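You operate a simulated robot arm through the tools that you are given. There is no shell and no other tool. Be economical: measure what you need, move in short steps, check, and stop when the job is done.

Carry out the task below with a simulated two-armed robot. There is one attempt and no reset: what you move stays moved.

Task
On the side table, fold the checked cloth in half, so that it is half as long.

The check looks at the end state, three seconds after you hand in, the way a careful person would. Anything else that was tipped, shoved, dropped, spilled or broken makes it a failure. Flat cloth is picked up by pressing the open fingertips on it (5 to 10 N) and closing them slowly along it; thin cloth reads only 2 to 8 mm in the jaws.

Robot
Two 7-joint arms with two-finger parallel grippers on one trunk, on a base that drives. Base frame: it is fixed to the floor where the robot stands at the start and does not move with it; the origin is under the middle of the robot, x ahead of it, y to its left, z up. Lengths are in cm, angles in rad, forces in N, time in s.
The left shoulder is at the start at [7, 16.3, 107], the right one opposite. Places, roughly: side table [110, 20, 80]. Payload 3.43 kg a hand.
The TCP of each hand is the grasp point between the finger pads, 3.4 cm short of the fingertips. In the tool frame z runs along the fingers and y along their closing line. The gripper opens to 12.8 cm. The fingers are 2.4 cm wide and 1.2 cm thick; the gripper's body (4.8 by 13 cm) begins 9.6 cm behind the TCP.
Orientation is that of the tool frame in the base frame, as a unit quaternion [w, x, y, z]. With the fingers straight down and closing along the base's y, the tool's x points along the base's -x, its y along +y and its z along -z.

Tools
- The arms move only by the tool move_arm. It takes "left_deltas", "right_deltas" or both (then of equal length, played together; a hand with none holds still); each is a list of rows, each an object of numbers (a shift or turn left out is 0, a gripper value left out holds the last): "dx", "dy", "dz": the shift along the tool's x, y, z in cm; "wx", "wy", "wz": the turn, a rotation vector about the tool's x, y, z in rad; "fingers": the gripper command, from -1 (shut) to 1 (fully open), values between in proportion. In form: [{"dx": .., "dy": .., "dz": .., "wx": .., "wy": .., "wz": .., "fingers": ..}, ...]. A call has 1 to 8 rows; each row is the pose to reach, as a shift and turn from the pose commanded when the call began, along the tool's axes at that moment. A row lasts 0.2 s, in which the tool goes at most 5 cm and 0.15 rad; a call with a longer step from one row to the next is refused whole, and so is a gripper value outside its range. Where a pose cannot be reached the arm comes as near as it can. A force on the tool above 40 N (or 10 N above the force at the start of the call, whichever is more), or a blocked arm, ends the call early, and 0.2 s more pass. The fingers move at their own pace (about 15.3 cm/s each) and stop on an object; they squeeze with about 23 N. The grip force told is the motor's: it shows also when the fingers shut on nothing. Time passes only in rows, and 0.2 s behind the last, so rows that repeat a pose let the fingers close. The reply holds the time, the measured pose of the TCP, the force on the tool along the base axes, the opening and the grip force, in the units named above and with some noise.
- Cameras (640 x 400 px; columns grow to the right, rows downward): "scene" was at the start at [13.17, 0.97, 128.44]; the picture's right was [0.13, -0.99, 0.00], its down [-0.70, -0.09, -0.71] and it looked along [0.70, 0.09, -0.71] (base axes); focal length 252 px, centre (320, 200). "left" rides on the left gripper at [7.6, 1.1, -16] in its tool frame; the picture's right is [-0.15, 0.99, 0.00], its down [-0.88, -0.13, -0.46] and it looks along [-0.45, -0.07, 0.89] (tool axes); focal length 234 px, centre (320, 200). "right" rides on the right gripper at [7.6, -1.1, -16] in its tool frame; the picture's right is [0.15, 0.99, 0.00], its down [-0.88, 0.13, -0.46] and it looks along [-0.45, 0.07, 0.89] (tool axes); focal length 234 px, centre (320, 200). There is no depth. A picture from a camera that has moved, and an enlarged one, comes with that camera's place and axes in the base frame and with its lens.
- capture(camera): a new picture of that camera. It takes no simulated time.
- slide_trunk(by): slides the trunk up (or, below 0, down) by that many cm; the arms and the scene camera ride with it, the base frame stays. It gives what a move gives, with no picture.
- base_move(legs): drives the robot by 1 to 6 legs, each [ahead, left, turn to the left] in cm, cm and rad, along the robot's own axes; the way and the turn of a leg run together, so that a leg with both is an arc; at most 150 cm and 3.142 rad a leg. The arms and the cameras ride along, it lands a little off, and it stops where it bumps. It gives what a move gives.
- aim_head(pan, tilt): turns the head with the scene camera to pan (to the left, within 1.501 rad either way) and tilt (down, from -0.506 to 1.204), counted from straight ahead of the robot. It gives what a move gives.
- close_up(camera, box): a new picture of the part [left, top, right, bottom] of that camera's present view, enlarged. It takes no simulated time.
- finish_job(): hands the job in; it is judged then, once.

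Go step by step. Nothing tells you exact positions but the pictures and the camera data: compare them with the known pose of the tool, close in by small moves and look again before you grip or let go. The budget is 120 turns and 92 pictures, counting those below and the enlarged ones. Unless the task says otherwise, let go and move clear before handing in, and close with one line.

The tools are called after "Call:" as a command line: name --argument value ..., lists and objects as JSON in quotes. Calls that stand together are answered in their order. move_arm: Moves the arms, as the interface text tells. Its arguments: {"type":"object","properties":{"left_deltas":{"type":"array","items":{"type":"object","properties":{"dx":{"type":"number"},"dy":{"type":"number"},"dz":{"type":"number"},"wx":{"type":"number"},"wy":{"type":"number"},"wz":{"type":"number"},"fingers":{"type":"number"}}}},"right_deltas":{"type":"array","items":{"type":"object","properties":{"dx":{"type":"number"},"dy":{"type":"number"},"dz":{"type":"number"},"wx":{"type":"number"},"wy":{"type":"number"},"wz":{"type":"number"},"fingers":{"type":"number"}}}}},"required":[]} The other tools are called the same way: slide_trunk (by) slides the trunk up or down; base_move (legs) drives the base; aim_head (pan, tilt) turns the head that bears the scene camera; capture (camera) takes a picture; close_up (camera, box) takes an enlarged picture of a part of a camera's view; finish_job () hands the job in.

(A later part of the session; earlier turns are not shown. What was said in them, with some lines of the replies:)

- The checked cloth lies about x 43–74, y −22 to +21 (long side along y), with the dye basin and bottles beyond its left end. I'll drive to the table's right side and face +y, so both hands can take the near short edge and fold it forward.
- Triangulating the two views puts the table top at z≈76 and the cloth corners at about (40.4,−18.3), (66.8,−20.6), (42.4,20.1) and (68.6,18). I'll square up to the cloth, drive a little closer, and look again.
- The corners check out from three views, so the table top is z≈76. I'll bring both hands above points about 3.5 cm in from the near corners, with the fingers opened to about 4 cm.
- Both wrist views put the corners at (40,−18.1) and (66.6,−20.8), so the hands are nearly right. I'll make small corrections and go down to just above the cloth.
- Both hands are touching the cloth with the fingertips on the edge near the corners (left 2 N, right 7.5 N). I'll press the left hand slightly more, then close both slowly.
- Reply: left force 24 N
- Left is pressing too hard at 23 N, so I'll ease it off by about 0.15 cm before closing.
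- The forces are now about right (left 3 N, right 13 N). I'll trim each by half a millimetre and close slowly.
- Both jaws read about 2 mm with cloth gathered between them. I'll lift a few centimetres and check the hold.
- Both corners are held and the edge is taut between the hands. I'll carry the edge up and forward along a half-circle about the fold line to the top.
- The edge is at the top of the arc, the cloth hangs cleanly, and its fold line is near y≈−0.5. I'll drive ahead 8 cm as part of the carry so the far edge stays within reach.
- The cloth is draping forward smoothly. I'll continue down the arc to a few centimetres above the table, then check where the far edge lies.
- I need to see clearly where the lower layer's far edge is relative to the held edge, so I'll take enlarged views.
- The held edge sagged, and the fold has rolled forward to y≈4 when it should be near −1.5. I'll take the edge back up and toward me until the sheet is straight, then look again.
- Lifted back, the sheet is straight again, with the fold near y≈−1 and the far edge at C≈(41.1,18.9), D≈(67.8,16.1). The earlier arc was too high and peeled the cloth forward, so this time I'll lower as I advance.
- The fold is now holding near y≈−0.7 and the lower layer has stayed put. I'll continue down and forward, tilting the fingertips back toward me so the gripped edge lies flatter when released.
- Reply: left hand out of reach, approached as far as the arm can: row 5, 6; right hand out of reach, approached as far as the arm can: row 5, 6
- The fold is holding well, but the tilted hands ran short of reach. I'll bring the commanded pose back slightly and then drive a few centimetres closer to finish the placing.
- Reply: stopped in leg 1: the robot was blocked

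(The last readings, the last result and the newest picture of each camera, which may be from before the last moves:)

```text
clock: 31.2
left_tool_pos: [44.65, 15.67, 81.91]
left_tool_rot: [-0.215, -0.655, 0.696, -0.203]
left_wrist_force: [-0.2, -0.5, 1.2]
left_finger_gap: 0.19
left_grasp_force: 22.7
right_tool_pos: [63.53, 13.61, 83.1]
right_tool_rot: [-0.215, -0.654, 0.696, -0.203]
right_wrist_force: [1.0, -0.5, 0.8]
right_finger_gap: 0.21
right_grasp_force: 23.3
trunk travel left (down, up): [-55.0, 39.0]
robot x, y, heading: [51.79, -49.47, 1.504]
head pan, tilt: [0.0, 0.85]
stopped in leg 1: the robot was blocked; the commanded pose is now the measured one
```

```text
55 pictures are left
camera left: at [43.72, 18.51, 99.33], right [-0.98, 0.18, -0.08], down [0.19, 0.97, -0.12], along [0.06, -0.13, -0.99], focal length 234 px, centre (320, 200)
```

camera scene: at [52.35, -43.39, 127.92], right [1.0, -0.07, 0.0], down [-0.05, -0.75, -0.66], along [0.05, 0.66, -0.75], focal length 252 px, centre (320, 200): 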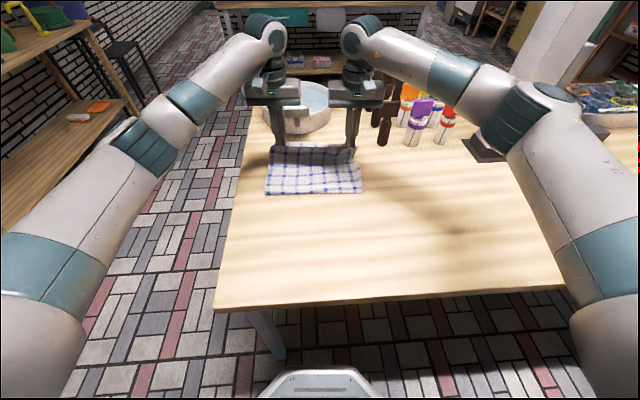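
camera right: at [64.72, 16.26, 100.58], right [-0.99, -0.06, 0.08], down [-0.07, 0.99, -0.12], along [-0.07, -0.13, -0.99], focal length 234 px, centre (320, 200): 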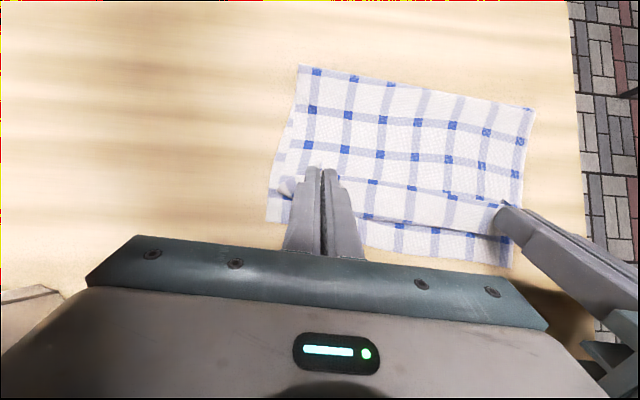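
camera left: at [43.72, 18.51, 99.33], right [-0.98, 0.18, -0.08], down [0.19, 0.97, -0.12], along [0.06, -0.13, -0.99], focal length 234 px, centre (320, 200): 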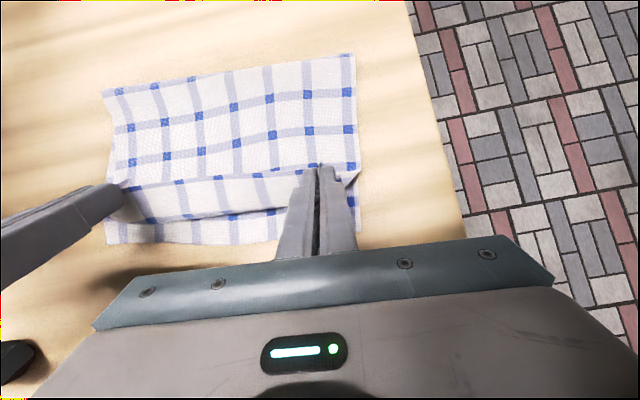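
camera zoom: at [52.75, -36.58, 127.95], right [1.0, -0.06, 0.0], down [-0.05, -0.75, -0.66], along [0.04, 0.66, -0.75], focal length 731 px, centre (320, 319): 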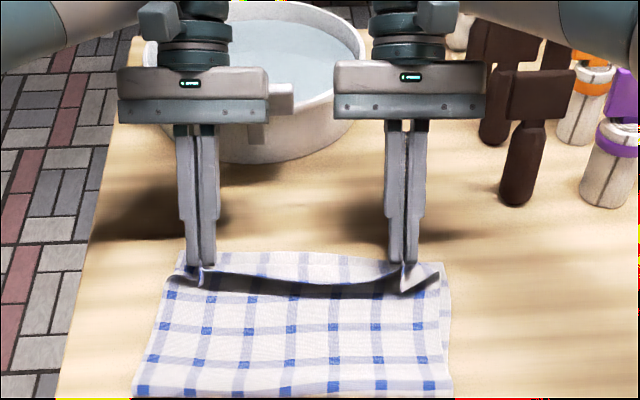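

The base touched something and stopped, but the hands are where I want them, with the flap about 2 cm short of the far edge. I'll lower onto the lower layer and check before letting go.

Call:
move_arm --left_deltas '[{"dx": -0.4, "dz": 0.6}, {"dx": -0.8, "dz": 1.1}, {"dx": -1.0, "dz": 1.45}]' --right_deltas '[{"dx": -0.6, "dz": 0.9}, {"dx": -1.2, "dz": 1.8}, {"dx": -1.7, "dz": 2.45}]'

Call:
close_up --camera "scene" --box '[210, 90, 430, 228]'

Call:
aim_head --pan 0 --tilt 1.15

Call:
capture --camera "scene"

```text
clock: 32.0
left_tool_pos: [44.83, 15.74, 79.96]
left_tool_rot: [-0.215, -0.655, 0.696, -0.203]
left_wrist_force: [-1.2, -0.1, 0.5]
left_finger_gap: 0.21
left_grasp_force: 22.9
right_tool_pos: [63.45, 13.79, 79.84]
right_tool_rot: [-0.216, -0.654, 0.696, -0.203]
right_wrist_force: [0.3, 0.0, 1.7]
right_finger_gap: 0.2
right_grasp_force: 22.7
trunk travel left (down, up): [-55.0, 39.0]
robot x, y, heading: [52.36, -49.2, 1.507]
head pan, tilt: [0.0, 0.85]
```

```text
2.90 times, centred on (320, 159) of scene
camera zoom: at [52.74, -36.36, 127.94], right [1.0, -0.06, 0.0], down [-0.05, -0.75, -0.66], along [0.04, 0.66, -0.75], focal length 731 px, centre (320, 319)
```

zoom: 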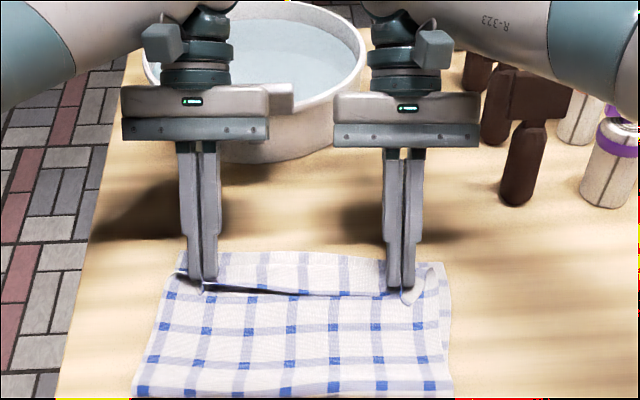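

```text
clock: 32.8
left_tool_pos: [44.66, 15.72, 80.02]
left_tool_rot: [-0.217, -0.654, 0.695, -0.204]
left_wrist_force: [0.2, 1.0, 1.1]
left_finger_gap: 0.21
left_grasp_force: 22.7
right_tool_pos: [63.43, 13.66, 79.91]
right_tool_rot: [-0.215, -0.654, 0.696, -0.204]
right_wrist_force: [-0.1, -0.3, 1.9]
right_finger_gap: 0.22
right_grasp_force: 23.1
trunk travel left (down, up): [-55.0, 39.0]
robot x, y, heading: [51.73, -48.71, 1.513]
head pan, tilt: [0.0, 1.15]
```

```text
53 pictures are left
camera scene: at [52.63, -38.25, 125.86], right [1.0, -0.06, 0.0], down [-0.06, -0.91, -0.41], along [0.03, 0.41, -0.91], focal length 252 px, centre (320, 200)
```

scene: 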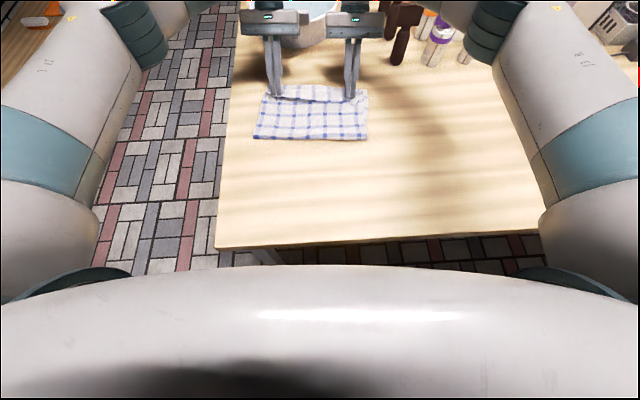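

Both tips are resting on the lower layer and the sheet lies flat. I'll open the fingers and withdraw along their axis.

Call:
move_arm --left_deltas '[{"fingers": -0.8}, {"fingers": -0.6}, {"fingers": -0.4}, {"fingers": -0.3}, {"dz": -1.5}, {"dz": -3.5}, {"dx": -0.5, "dz": -5.5}]' --right_deltas '[{"fingers": -0.8}, {"fingers": -0.6}, {"fingers": -0.4}, {"fingers": -0.3}, {"dz": -1.5}, {"dz": -3.5}, {"dx": -0.5, "dz": -5.5}]'

Call:
aim_head --pan 0 --tilt 0.85

Call:
close_up --camera "scene" --box '[210, 90, 430, 228]'

Call:
capture --camera "right"

Call:
capture --camera "left"

```text
clock: 34.4
left_tool_pos: [44.95, 19.2, 84.23]
left_tool_rot: [-0.215, -0.654, 0.696, -0.203]
left_wrist_force: [0.4, -1.1, 0.4]
left_finger_gap: 4.46
left_grasp_force: 0.1
right_tool_pos: [63.78, 17.17, 84.45]
right_tool_rot: [-0.215, -0.654, 0.696, -0.204]
right_wrist_force: [0.4, 0.2, -0.4]
right_finger_gap: 4.5
right_grasp_force: 0.0
trunk travel left (down, up): [-55.0, 39.0]
robot x, y, heading: [51.85, -49.24, 1.512]
head pan, tilt: [0.0, 1.15]
```

```text
clock: 35.2
left_tool_pos: [44.8, 19.23, 84.3]
left_tool_rot: [-0.216, -0.655, 0.695, -0.203]
left_wrist_force: [-0.1, 0.4, -0.5]
left_finger_gap: 4.46
left_grasp_force: 0.1
right_tool_pos: [63.73, 17.13, 84.42]
right_tool_rot: [-0.215, -0.654, 0.696, -0.204]
right_wrist_force: [0.1, 0.7, -0.1]
right_finger_gap: 4.49
right_grasp_force: 0.3
trunk travel left (down, up): [-55.0, 39.0]
robot x, y, heading: [51.69, -49.36, 1.509]
head pan, tilt: [0.0, 0.85]
```

```text
2.90 times, centred on (320, 159) of scene
camera zoom: at [52.74, -36.37, 127.92], right [1.0, -0.06, 0.0], down [-0.05, -0.75, -0.66], along [0.04, 0.66, -0.75], focal length 731 px, centre (320, 319)
```

zoom: 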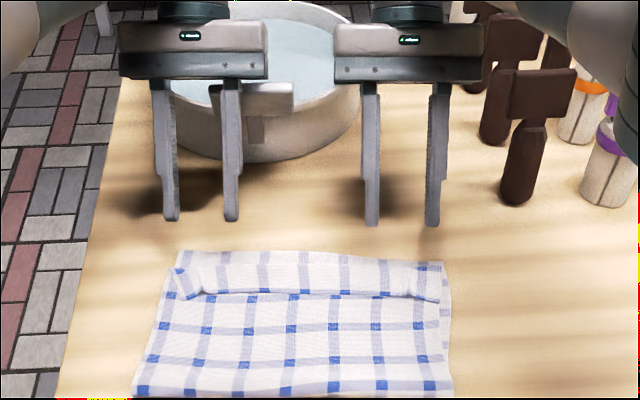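

```text
51 pictures are left
camera right: at [64.99, 19.9, 101.87], right [-0.99, -0.06, 0.08], down [-0.07, 0.99, -0.12], along [-0.07, -0.13, -0.99], focal length 234 px, centre (320, 200)
```

right: 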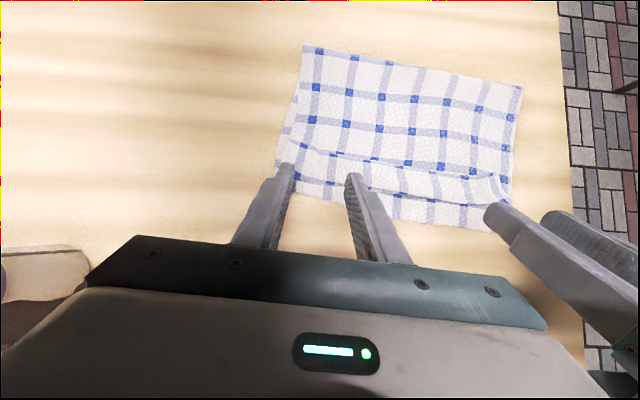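

```text
50 pictures are left
camera left: at [43.86, 22.1, 101.65], right [-0.98, 0.18, -0.08], down [0.19, 0.97, -0.12], along [0.06, -0.14, -0.99], focal length 234 px, centre (320, 200)
```

left: 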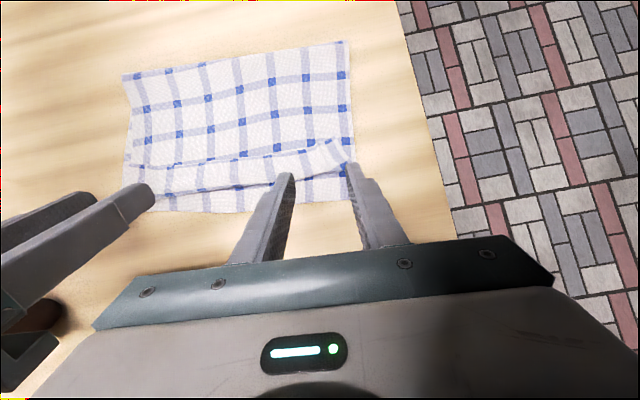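

The cloth is folded at about the right line, but a strip about 2.5 cm wide along the released edge is turned back. I'll straighten the hands, open the fingers wider, and set them just behind that strip to sweep it forward and flat.

Call:
move_arm --left_deltas '[{"dx": 1.67, "dz": -0.67, "wy": -0.12}, {"dx": 4.17, "dz": -0.78, "dy": -0.5, "wy": -0.24}, {"dx": 6.39, "dy": -1, "dz": -0.48, "wy": -0.36, "fingers": 0}, {"dx": 8.04, "dy": -1.5, "dz": 0.66, "wy": -0.48, "fingers": 0.25}, {"dx": 9.85, "dy": -2.2, "dz": 1.9, "wy": -0.6}, {"dx": 9.29, "dy": -2.2, "dz": 2.72, "wy": -0.6}, {"dx": 9.29, "dy": -2.2, "dz": 2.72, "wy": -0.6}]' --right_deltas '[{"dx": 1.67, "dz": -0.67, "wy": -0.12}, {"dx": 4.17, "dz": -0.78, "dy": 0.3, "wy": -0.24}, {"dx": 6.39, "dy": 0.6, "dz": -0.48, "wy": -0.36, "fingers": 0}, {"dx": 8.04, "dy": 1, "dz": 0.66, "wy": -0.48, "fingers": 0.25}, {"dx": 9.85, "dy": 1.3, "dz": 1.9, "wy": -0.6}, {"dx": 9.29, "dy": 1.3, "dz": 2.72, "wy": -0.6}, {"dx": 9.29, "dy": 1.3, "dz": 2.72, "wy": -0.6}]'

Call:
capture --camera "right"

Call:
capture --camera "left"

Call:
close_up --camera "scene" --box '[210, 100, 430, 238]'

```text
clock: 36.8
left_tool_pos: [46.54, 9.8, 87.2]
left_tool_rot: [0.0, -0.685, 0.728, 0.0]
left_wrist_force: [-1.2, 1.0, 0.2]
left_finger_gap: 7.99
left_grasp_force: 0.0
right_tool_pos: [61.78, 8.05, 87.12]
right_tool_rot: [-0.001, -0.685, 0.729, 0.0]
right_wrist_force: [0.6, -0.9, -0.2]
right_finger_gap: 8.02
right_grasp_force: 0.1
trunk travel left (down, up): [-55.0, 39.0]
robot x, y, heading: [51.71, -49.24, 1.507]
head pan, tilt: [0.0, 0.85]
```

```text
49 pictures are left
camera right: at [62.33, 0.45, 103.28], right [-1.0, -0.08, 0.0], down [-0.08, 0.89, 0.46], along [-0.04, 0.45, -0.89], focal length 234 px, centre (320, 200)
```

right: 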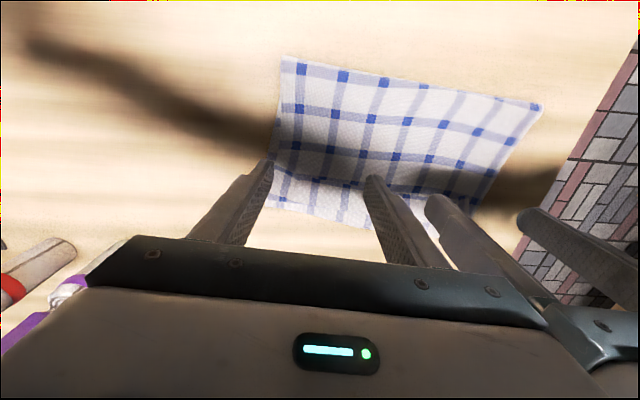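

```text
48 pictures are left
camera left: at [44.95, 2.49, 103.21], right [-0.98, 0.21, 0.0], down [0.18, 0.87, 0.46], along [0.09, 0.45, -0.89], focal length 234 px, centre (320, 200)
```

left: 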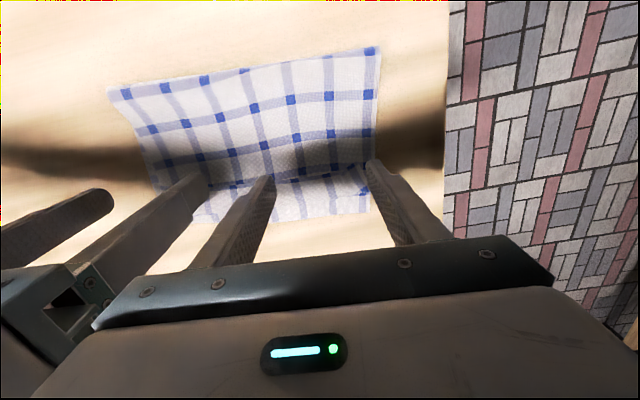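

```text
2.90 times, centred on (320, 169) of scene
camera zoom: at [52.74, -36.48, 127.95], right [1.0, -0.06, 0.0], down [-0.05, -0.75, -0.66], along [0.04, 0.66, -0.75], focal length 731 px, centre (320, 290)
```

zoom: 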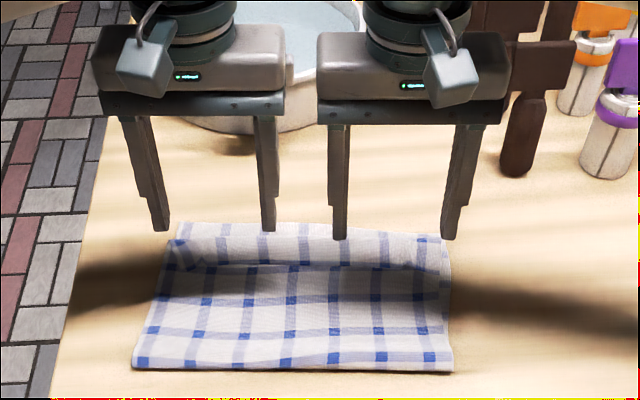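

The fingertips are just behind the turned-back strip. I'll lower them until they barely touch the upper layer.

Call:
move_arm --left_deltas '[{"dx": 0.2, "dz": 2.5}, {"dx": 0.4, "dz": 5}, {"dx": 0.4, "dz": 6.5}, {"dx": 0.4, "dz": 7.2}]' --right_deltas '[{"dx": 0.3, "dz": 2.5}, {"dx": 0.6, "dz": 5}, {"dx": 0.6, "dz": 6.5}, {"dx": 0.6, "dz": 7.1}]'

Call:
close_up --camera "right" --box '[220, 60, 540, 260]'

Call:
close_up --camera "left" --box '[120, 60, 440, 260]'

```text
clock: 37.8
left_tool_pos: [46.5, 9.67, 80.08]
left_tool_rot: [0.0, -0.684, 0.73, -0.001]
left_wrist_force: [-0.3, 0.0, -0.4]
left_finger_gap: 8.0
left_grasp_force: 0.1
right_tool_pos: [61.72, 7.58, 80.13]
right_tool_rot: [0.0, -0.684, 0.729, -0.001]
right_wrist_force: [0.0, 0.0, -0.5]
right_finger_gap: 8.01
right_grasp_force: 0.1
trunk travel left (down, up): [-55.0, 39.0]
robot x, y, heading: [51.92, -48.86, 1.506]
head pan, tilt: [0.0, 0.85]
```

```text
2.00 times, centred on (380, 160) of right
camera zoom: at [62.38, -0.08, 96.27], right [-1.0, -0.08, 0.0], down [-0.08, 0.89, 0.45], along [-0.04, 0.45, -0.89], focal length 468 px, centre (200, 280)
```

zoom: 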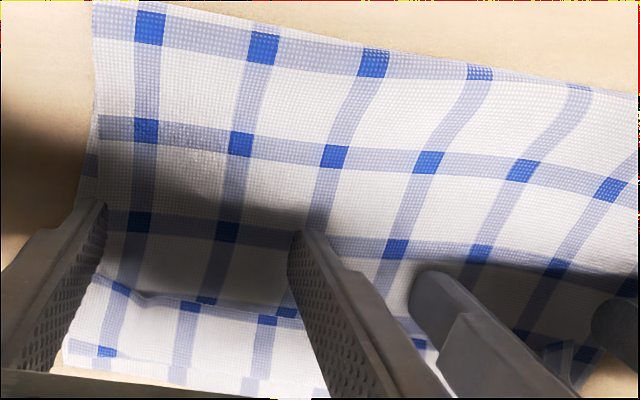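

```text
2.00 times, centred on (280, 160) of left
camera zoom: at [44.88, 2.2, 96.03], right [-0.98, 0.21, 0.0], down [0.18, 0.87, 0.45], along [0.09, 0.44, -0.89], focal length 468 px, centre (400, 280)
```

zoom: 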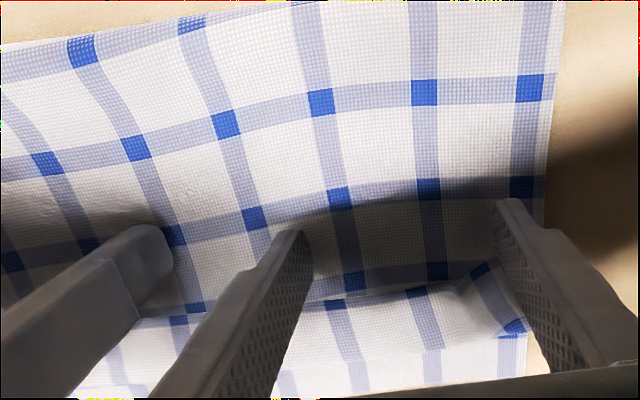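

The view shows the free edge of the strip about 2–3 cm ahead of the fingers. I'll sweep forward gently, slightly lower.

Call:
move_arm --left_deltas '[{"dx": 0, "dz": 0.2}, {"dx": -1, "dz": 0.25}, {"dx": -2, "dz": 0.25}, {"dx": -3, "dz": 0.25}, {"dx": -4, "dz": 0.25}, {"dx": -5, "dz": 0.2}]' --right_deltas '[{"dx": 0, "dz": 0.2}, {"dx": -1, "dz": 0.25}, {"dx": -2, "dz": 0.25}, {"dx": -3, "dz": 0.25}, {"dx": -4, "dz": 0.25}, {"dx": -5, "dz": 0.2}]'

Call:
close_up --camera "right" --box '[220, 60, 540, 260]'

Call:
close_up --camera "left" --box '[120, 60, 440, 260]'

Call:
close_up --camera "scene" --box '[210, 100, 430, 238]'

```text
clock: 39.2
left_tool_pos: [46.75, 14.41, 79.85]
left_tool_rot: [-0.001, -0.685, 0.729, -0.001]
left_wrist_force: [-0.2, 0.0, 0.5]
left_finger_gap: 7.98
left_grasp_force: 0.1
right_tool_pos: [62.21, 12.57, 79.91]
right_tool_rot: [-0.001, -0.684, 0.729, 0.0]
right_wrist_force: [-0.1, 0.7, 0.0]
right_finger_gap: 8.01
right_grasp_force: 0.1
trunk travel left (down, up): [-55.0, 39.0]
robot x, y, heading: [51.65, -48.9, 1.505]
head pan, tilt: [0.0, 0.85]
```

```text
2.00 times, centred on (380, 160) of right
camera zoom: at [62.78, 4.94, 95.91], right [-1.0, -0.08, 0.0], down [-0.08, 0.89, 0.45], along [-0.04, 0.45, -0.89], focal length 468 px, centre (200, 280)
```

zoom: 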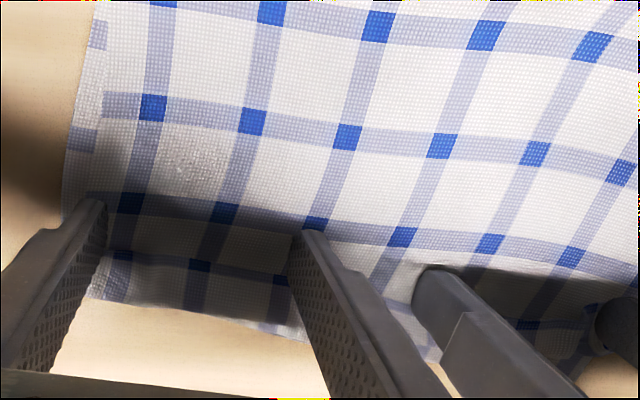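

```text
2.00 times, centred on (280, 160) of left
camera zoom: at [45.19, 7.11, 95.77], right [-0.98, 0.21, 0.0], down [0.18, 0.87, 0.45], along [0.09, 0.44, -0.89], focal length 468 px, centre (400, 280)
```

zoom: 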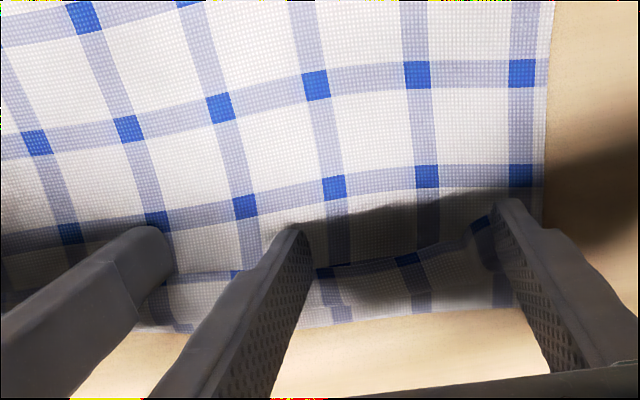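

```text
2.90 times, centred on (320, 169) of scene
camera zoom: at [52.74, -36.34, 127.93], right [1.0, -0.06, 0.0], down [-0.05, -0.75, -0.66], along [0.04, 0.66, -0.75], focal length 731 px, centre (320, 290)
```

zoom: 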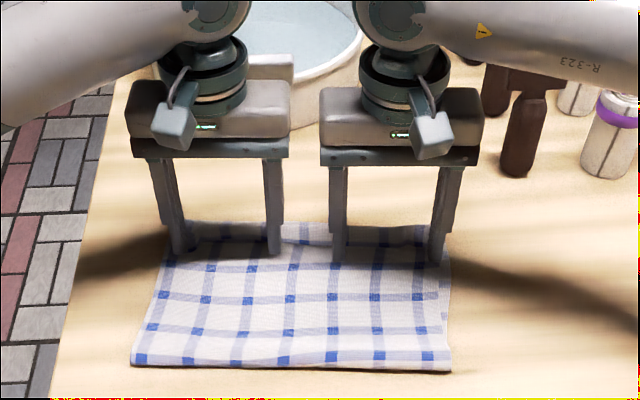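

The strip's edge has started to move forward with the fingers and the lower layer is not dragging. I'll continue the sweep.

Call:
move_arm --left_deltas '[{"dx": -1}, {"dx": -2}, {"dx": -3}, {"dx": -4}]' --right_deltas '[{"dx": -1}, {"dx": -2}, {"dx": -3}, {"dx": -4}]'

Call:
close_up --camera "right" --box '[220, 60, 540, 260]'

Call:
close_up --camera "left" --box '[120, 60, 440, 260]'

Call:
close_up --camera "scene" --box '[210, 100, 430, 238]'

```text
clock: 40.2
left_tool_pos: [47.07, 18.51, 79.77]
left_tool_rot: [-0.001, -0.684, 0.729, -0.001]
left_wrist_force: [0.2, -0.2, -0.1]
left_finger_gap: 8.0
left_grasp_force: 0.1
right_tool_pos: [62.35, 16.55, 79.79]
right_tool_rot: [-0.001, -0.684, 0.729, 0.0]
right_wrist_force: [0.1, 0.3, 0.0]
right_finger_gap: 7.98
right_grasp_force: 0.1
trunk travel left (down, up): [-55.0, 39.0]
robot x, y, heading: [51.34, -49.11, 1.506]
head pan, tilt: [0.0, 0.85]
```

```text
2.00 times, centred on (380, 160) of right
camera zoom: at [62.97, 8.94, 95.9], right [-1.0, -0.08, 0.0], down [-0.08, 0.89, 0.45], along [-0.04, 0.45, -0.89], focal length 468 px, centre (200, 280)
```

zoom: 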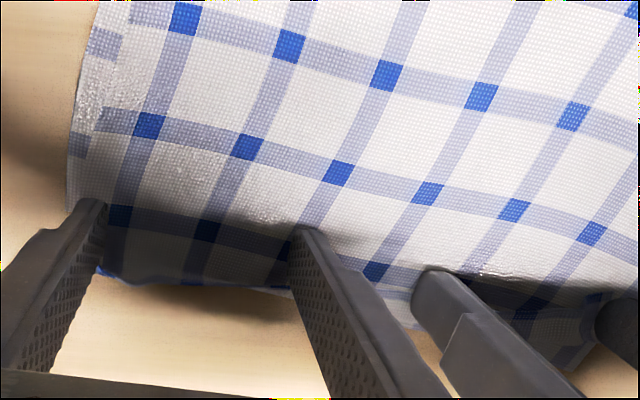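

```text
2.00 times, centred on (280, 160) of left
camera zoom: at [45.41, 11.14, 95.79], right [-0.98, 0.21, 0.0], down [0.19, 0.87, 0.45], along [0.09, 0.44, -0.89], focal length 468 px, centre (400, 280)
```

zoom: 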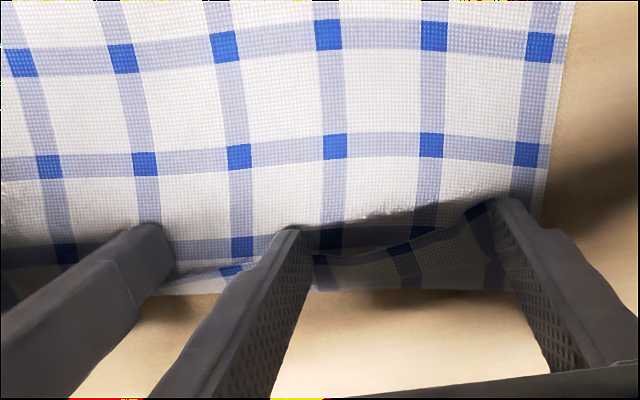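

```text
2.90 times, centred on (320, 169) of scene
camera zoom: at [52.74, -36.35, 127.93], right [1.0, -0.06, 0.0], down [-0.05, -0.75, -0.66], along [0.04, 0.66, -0.75], focal length 731 px, centre (320, 290)
```

zoom: 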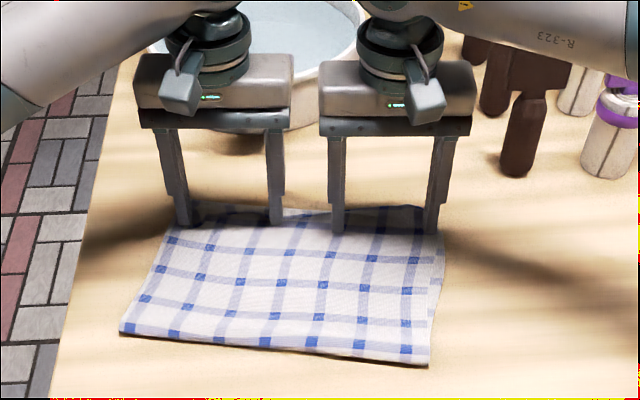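

The right part has flipped flat, but the left part has dragged the cloth and turned it slightly. I'll lift the hands clear and back to see the result.

Call:
move_arm --left_deltas '[{"dz": -2}, {"dz": -5}, {"dz": -8}, {"dx": 2, "dz": -11}, {"dx": 6, "dz": -13}, {"dx": 10, "dz": -14}, {"dx": 13, "dy": 2, "dz": -14}]' --right_deltas '[{"dz": -2}, {"dz": -5}, {"dz": -8}, {"dx": 2, "dz": -11}, {"dx": 6, "dz": -13}, {"dx": 10, "dz": -14}, {"dx": 13, "dy": -2, "dz": -14}]'

Call:
capture --camera "right"

Call:
capture --camera "left"

Call:
close_up --camera "scene" --box '[210, 100, 430, 238]'

```text
clock: 41.8
left_tool_pos: [44.31, 5.6, 94.02]
left_tool_rot: [-0.002, -0.686, 0.728, 0.0]
left_wrist_force: [0.4, 0.2, 0.6]
left_finger_gap: 8.01
left_grasp_force: 0.1
right_tool_pos: [63.48, 3.38, 94.08]
right_tool_rot: [0.001, -0.684, 0.729, -0.001]
right_wrist_force: [-0.1, -0.2, 0.3]
right_finger_gap: 7.99
right_grasp_force: 0.1
trunk travel left (down, up): [-55.0, 39.0]
robot x, y, heading: [51.58, -49.21, 1.507]
head pan, tilt: [0.0, 0.85]
```

```text
38 pictures are left
camera right: at [64.14, -4.32, 110.19], right [-1.0, -0.08, 0.0], down [-0.08, 0.89, 0.45], along [-0.04, 0.45, -0.89], focal length 234 px, centre (320, 200)
```

right: 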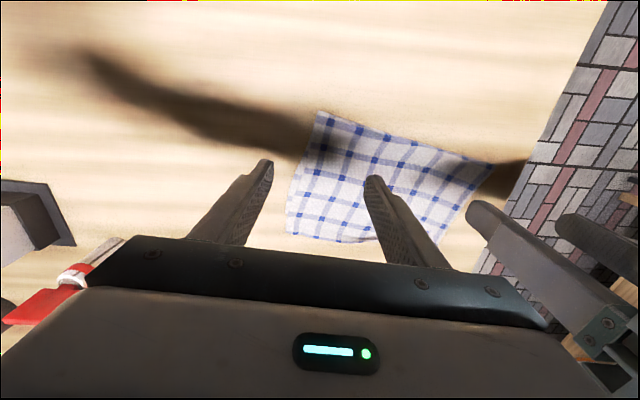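

```text
37 pictures are left
camera left: at [42.63, -1.92, 109.96], right [-0.98, 0.21, 0.0], down [0.18, 0.87, 0.45], along [0.09, 0.45, -0.89], focal length 234 px, centre (320, 200)
```

left: 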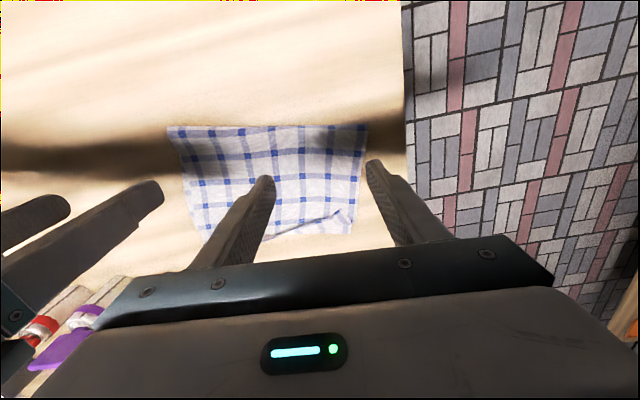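

```text
2.90 times, centred on (320, 169) of scene
camera zoom: at [52.73, -36.49, 127.95], right [1.0, -0.06, 0.0], down [-0.05, -0.75, -0.66], along [0.04, 0.66, -0.75], focal length 731 px, centre (320, 290)
```

zoom: 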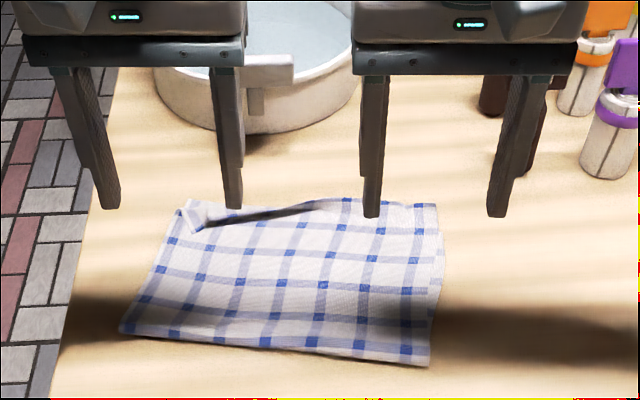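

The fold looks good, and only the left ~10 cm of the edge is still turned back. I'll pin the cloth with the right hand and place the left fingers behind that remaining piece.

Call:
move_arm --left_deltas '[{"dx": -2, "dy": -0.3, "dz": 1, "fingers": -0.45}, {"dx": -4, "dy": -0.6, "dz": 3}, {"dx": -6.5, "dy": -0.9, "dz": 5.5}, {"dx": -8.7, "dy": -1.15, "dz": 8}, {"dx": -8.7, "dy": -1.15, "dz": 10.5}, {"dx": -8.7, "dy": -1.15, "dz": 12.5}]' --right_deltas '[{"dx": -2, "dy": 0.3, "dz": 2, "fingers": -1}, {"dx": -4, "dy": 0.6, "dz": 5}, {"dx": -6.5, "dy": 1.1, "dz": 8}, {"dx": -6.5, "dy": 1.1, "dz": 11}, {"dx": -6.5, "dy": 1.1, "dz": 13.3}, {"dx": -6.5, "dy": 1.1, "dz": 14.3}]'

Call:
close_up --camera "left" --box '[160, 60, 480, 260]'

Call:
close_up --camera "scene" --box '[210, 100, 430, 238]'

```text
clock: 43.2
left_tool_pos: [46.0, 14.06, 81.47]
left_tool_rot: [0.0, -0.686, 0.728, -0.001]
left_wrist_force: [0.7, -0.7, 0.0]
left_finger_gap: 3.51
left_grasp_force: 0.2
right_tool_pos: [62.8, 9.94, 79.5]
right_tool_rot: [0.0, -0.685, 0.728, 0.001]
right_wrist_force: [-0.8, 0.9, 5.7]
right_finger_gap: 0.01
right_grasp_force: 22.7
trunk travel left (down, up): [-55.0, 39.0]
robot x, y, heading: [51.97, -49.2, 1.506]
head pan, tilt: [0.0, 0.85]
```

```text
2.00 times, centred on (320, 160) of left
camera zoom: at [44.38, 6.66, 97.45], right [-0.98, 0.21, 0.0], down [0.18, 0.87, 0.46], along [0.09, 0.45, -0.89], focal length 468 px, centre (320, 280)
```

zoom: 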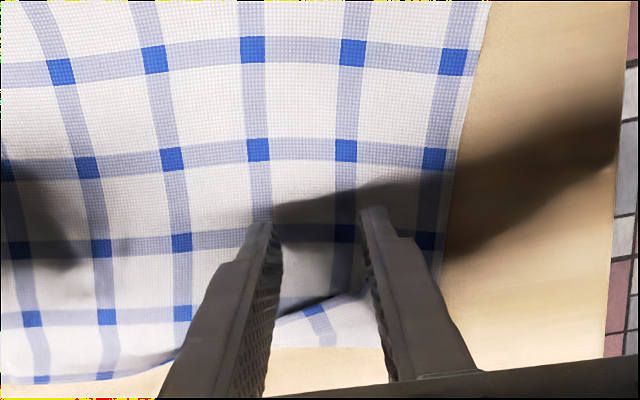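

```text
2.90 times, centred on (320, 169) of scene
camera zoom: at [52.73, -36.48, 127.97], right [1.0, -0.06, 0.0], down [-0.05, -0.75, -0.66], along [0.04, 0.66, -0.75], focal length 731 px, centre (320, 290)
```

zoom: 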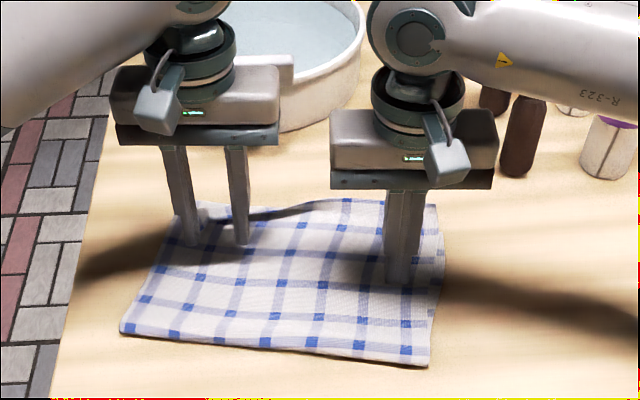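

The right hand is pinning the cloth at about 6 N. Now I'll sweep the remaining turned-back piece forward with the left fingers.

Call:
move_arm --left_deltas '[{"dz": 1.2}, {"dx": -0.5, "dz": 1.65}, {"dx": -1.7, "dz": 1.7}, {"dx": -2.9, "dz": 1.7}, {"dx": -4.1, "dz": 1.7}, {"dx": -5.3, "dz": 1.65}, {"dx": -6.5, "dz": 1.6}, {"dx": -7.7, "dz": 1.5}]'

Call:
close_up --camera "left" --box '[160, 60, 480, 260]'

Call:
close_up --camera "scene" --box '[210, 100, 430, 238]'

```text
clock: 45.0
left_tool_pos: [46.23, 21.85, 80.05]
left_tool_rot: [0.001, -0.685, 0.728, 0.001]
left_wrist_force: [0.0, 0.4, 0.3]
left_finger_gap: 3.52
left_grasp_force: 0.1
right_tool_pos: [62.79, 9.9, 79.58]
right_tool_rot: [0.0, -0.684, 0.729, -0.001]
right_wrist_force: [-0.1, 5.3, 20.4]
right_finger_gap: 0.0
right_grasp_force: 23.3
trunk travel left (down, up): [-55.0, 39.0]
robot x, y, heading: [51.68, -49.26, 1.508]
head pan, tilt: [0.0, 0.85]
```

```text
2.00 times, centred on (320, 160) of left
camera zoom: at [44.68, 14.38, 95.96], right [-0.98, 0.21, 0.0], down [0.18, 0.87, 0.46], along [0.09, 0.45, -0.89], focal length 468 px, centre (320, 280)
```

zoom: 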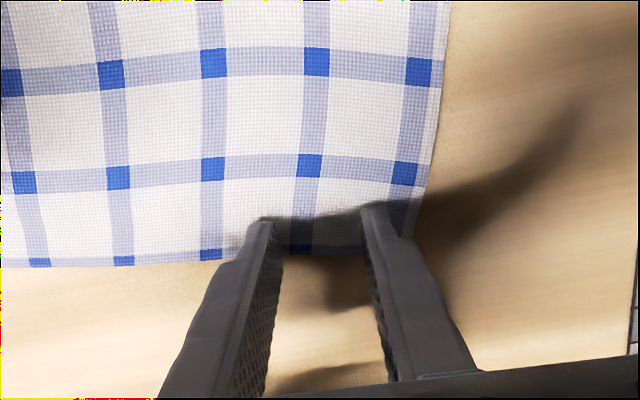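

```text
2.90 times, centred on (320, 169) of scene
camera zoom: at [52.71, -36.51, 127.96], right [1.0, -0.06, 0.0], down [-0.05, -0.75, -0.66], along [0.04, 0.66, -0.75], focal length 731 px, centre (320, 290)
```

zoom: 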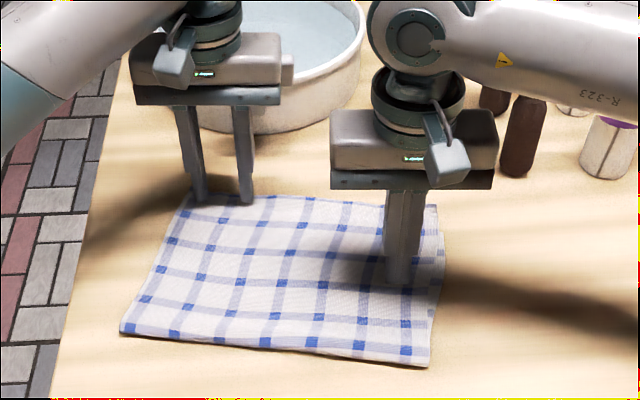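

That flipped the rest of the strip flat. I'll lift both hands straight up, move them back and inspect.

Call:
move_arm --left_deltas '[{"dz": -2}, {"dz": -5}, {"dz": -9}, {"dx": 3, "dy": 1, "dz": -12}, {"dx": 7, "dy": 3, "dz": -15}, {"dx": 11, "dy": 6, "dz": -18}, {"dx": 14, "dy": 9, "dz": -20}, {"dx": 17, "dy": 12, "dz": -20}]' --right_deltas '[{"dz": -2}, {"dz": -5}, {"dz": -9}, {"dx": 1, "dy": -1, "dz": -12}, {"dx": 2, "dy": -3, "dz": -15}, {"dx": 3, "dy": -6, "dz": -18}, {"dx": 3, "dy": -9, "dz": -20}, {"dx": 3, "dy": -12, "dz": -20}]'

Call:
capture --camera "scene"

Call:
close_up --camera "scene" --box '[230, 140, 390, 240]'

Call:
capture --camera "left"

```text
refused: row 5 steps farther than a row can; nothing moved
```

```text
31 pictures are left
camera scene: at [52.71, -36.51, 127.96], right [1.0, -0.06, 0.0], down [-0.05, -0.75, -0.66], along [0.04, 0.66, -0.75], focal length 252 px, centre (320, 200)
```

scene: 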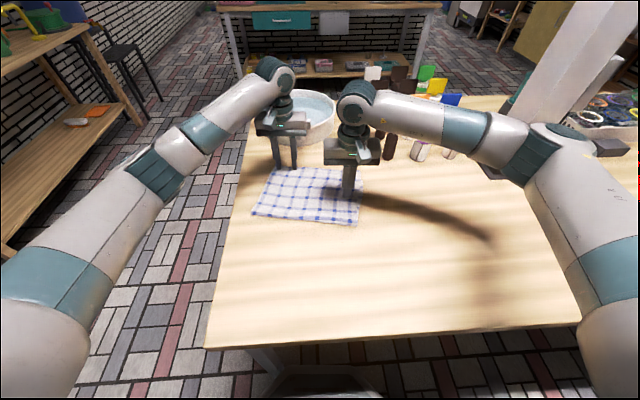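

```text
4.00 times, centred on (310, 190) of scene
camera zoom: at [52.71, -36.51, 127.96], right [1.0, -0.06, 0.0], down [-0.05, -0.75, -0.66], along [0.04, 0.66, -0.75], focal length 1009 px, centre (360, 240)
```

zoom: 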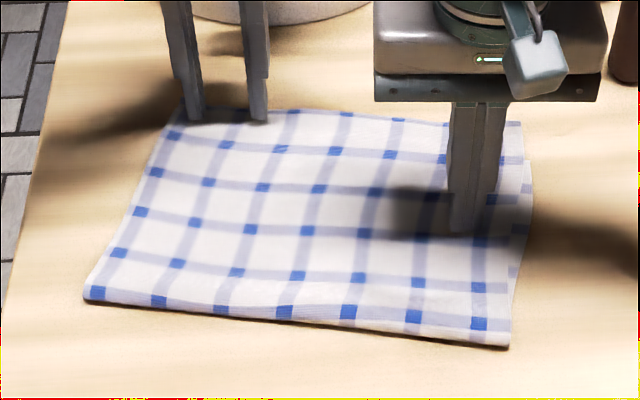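

```text
29 pictures are left
camera left: at [44.68, 14.38, 95.96], right [-0.98, 0.21, 0.0], down [0.18, 0.87, 0.46], along [0.09, 0.45, -0.89], focal length 234 px, centre (320, 200)
```

left: 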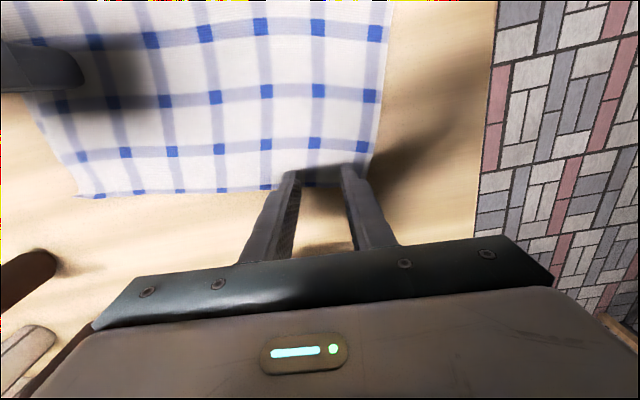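

Call:
move_arm --left_deltas '[{"dz": -2}, {"dz": -5}, {"dz": -9}, {"dx": 2, "dz": -12}, {"dx": 5, "dy": 1, "dz": -14}, {"dx": 9, "dy": 2, "dz": -16}, {"dx": 12.5, "dy": 4, "dz": -18}, {"dx": 15, "dy": 7, "dz": -20}]' --right_deltas '[{"dz": -2}, {"dz": -5}, {"dz": -9}, {"dx": 1, "dz": -12}, {"dx": 2, "dy": -2, "dz": -14}, {"dx": 3, "dy": -5, "dz": -16}, {"dx": 3, "dy": -8, "dz": -18}, {"dx": 3, "dy": -11, "dz": -20}]'

Call:
base_move --legs '[[-14, 0, 0]]'

Call:
capture --camera "scene"

Call:
close_up --camera "scene" --box '[230, 100, 390, 200]'

Call:
capture --camera "left"

Call:
capture --camera "right"

```text
clock: 46.8
left_tool_pos: [38.57, 7.2, 100.03]
left_tool_rot: [0.0, -0.685, 0.729, -0.001]
left_wrist_force: [0.3, -1.0, 0.0]
left_finger_gap: 3.5
left_grasp_force: 0.0
right_tool_pos: [73.66, 6.0, 99.62]
right_tool_rot: [0.001, -0.685, 0.728, -0.001]
right_wrist_force: [-0.7, 0.2, 0.2]
right_finger_gap: 0.02
right_grasp_force: 23.2
trunk travel left (down, up): [-55.0, 39.0]
robot x, y, heading: [52.06, -49.21, 1.512]
head pan, tilt: [0.0, 0.85]
```

```text
clock: 48.1
left_tool_pos: [37.72, -6.62, 99.87]
left_tool_rot: [0.0, -0.684, 0.729, -0.001]
left_wrist_force: [0.5, -0.1, -0.6]
left_finger_gap: 3.51
left_grasp_force: 0.0
right_tool_pos: [72.74, -7.83, 99.72]
right_tool_rot: [0.0, -0.685, 0.729, -0.001]
right_wrist_force: [0.6, -0.3, 0.5]
right_finger_gap: 0.0
right_grasp_force: 23.4
trunk travel left (down, up): [-55.0, 39.0]
robot x, y, heading: [51.21, -62.89, 1.507]
head pan, tilt: [0.0, 0.85]
```

```text
28 pictures are left
camera scene: at [51.87, -50.37, 127.93], right [1.0, -0.06, 0.0], down [-0.05, -0.75, -0.66], along [0.04, 0.66, -0.75], focal length 252 px, centre (320, 200)
```

scene: 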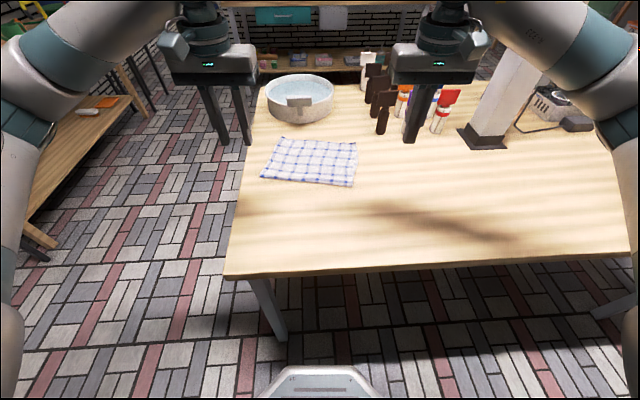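

```text
4.00 times, centred on (310, 150) of scene
camera zoom: at [51.87, -50.37, 127.93], right [1.0, -0.06, 0.0], down [-0.05, -0.75, -0.66], along [0.04, 0.66, -0.75], focal length 1009 px, centre (360, 400)
```

zoom: 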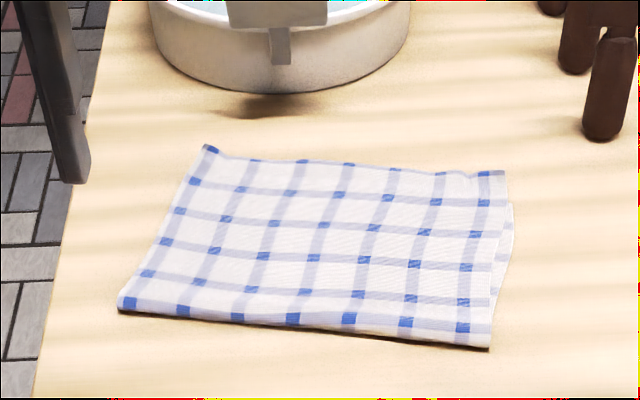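

```text
26 pictures are left
camera left: at [36.08, -14.05, 115.78], right [-0.98, 0.21, 0.0], down [0.19, 0.87, 0.45], along [0.09, 0.44, -0.89], focal length 234 px, centre (320, 200)
```

left: 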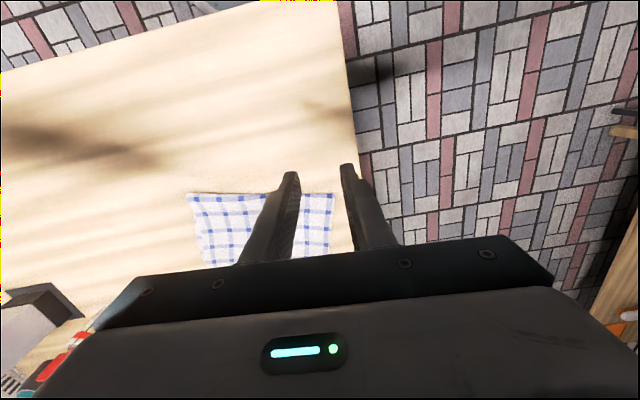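

```text
25 pictures are left
camera right: at [73.43, -15.37, 115.69], right [-1.0, -0.08, 0.0], down [-0.08, 0.89, 0.45], along [-0.04, 0.45, -0.89], focal length 234 px, centre (320, 200)
```

right: 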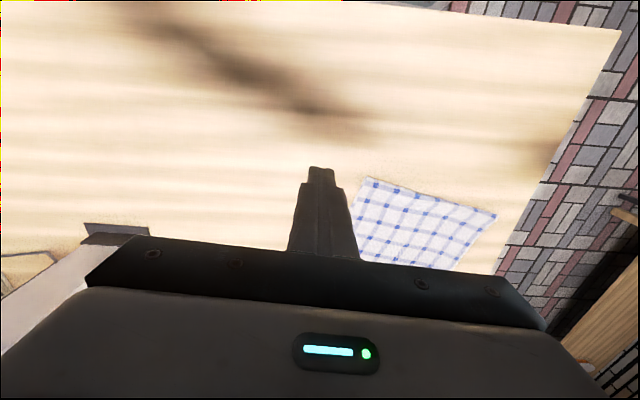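

The cloth lies flat and folded in half, about 20.4 cm of its original 39 cm, with the layers matching to within 1–2 cm. Nothing else on the table moved, and both hands are clear, so I'm handing in.

Call:
finish_job

```text
The job is handed in.
```

The checked cloth is folded in half on the side table, about 20 cm long instead of 39, with its edges matching to within about 2 cm. I handed the job in with both hands clear and nothing else on the table disturbed that I could see. The base did bump something once, during a short drive toward the table, and it stopped there.
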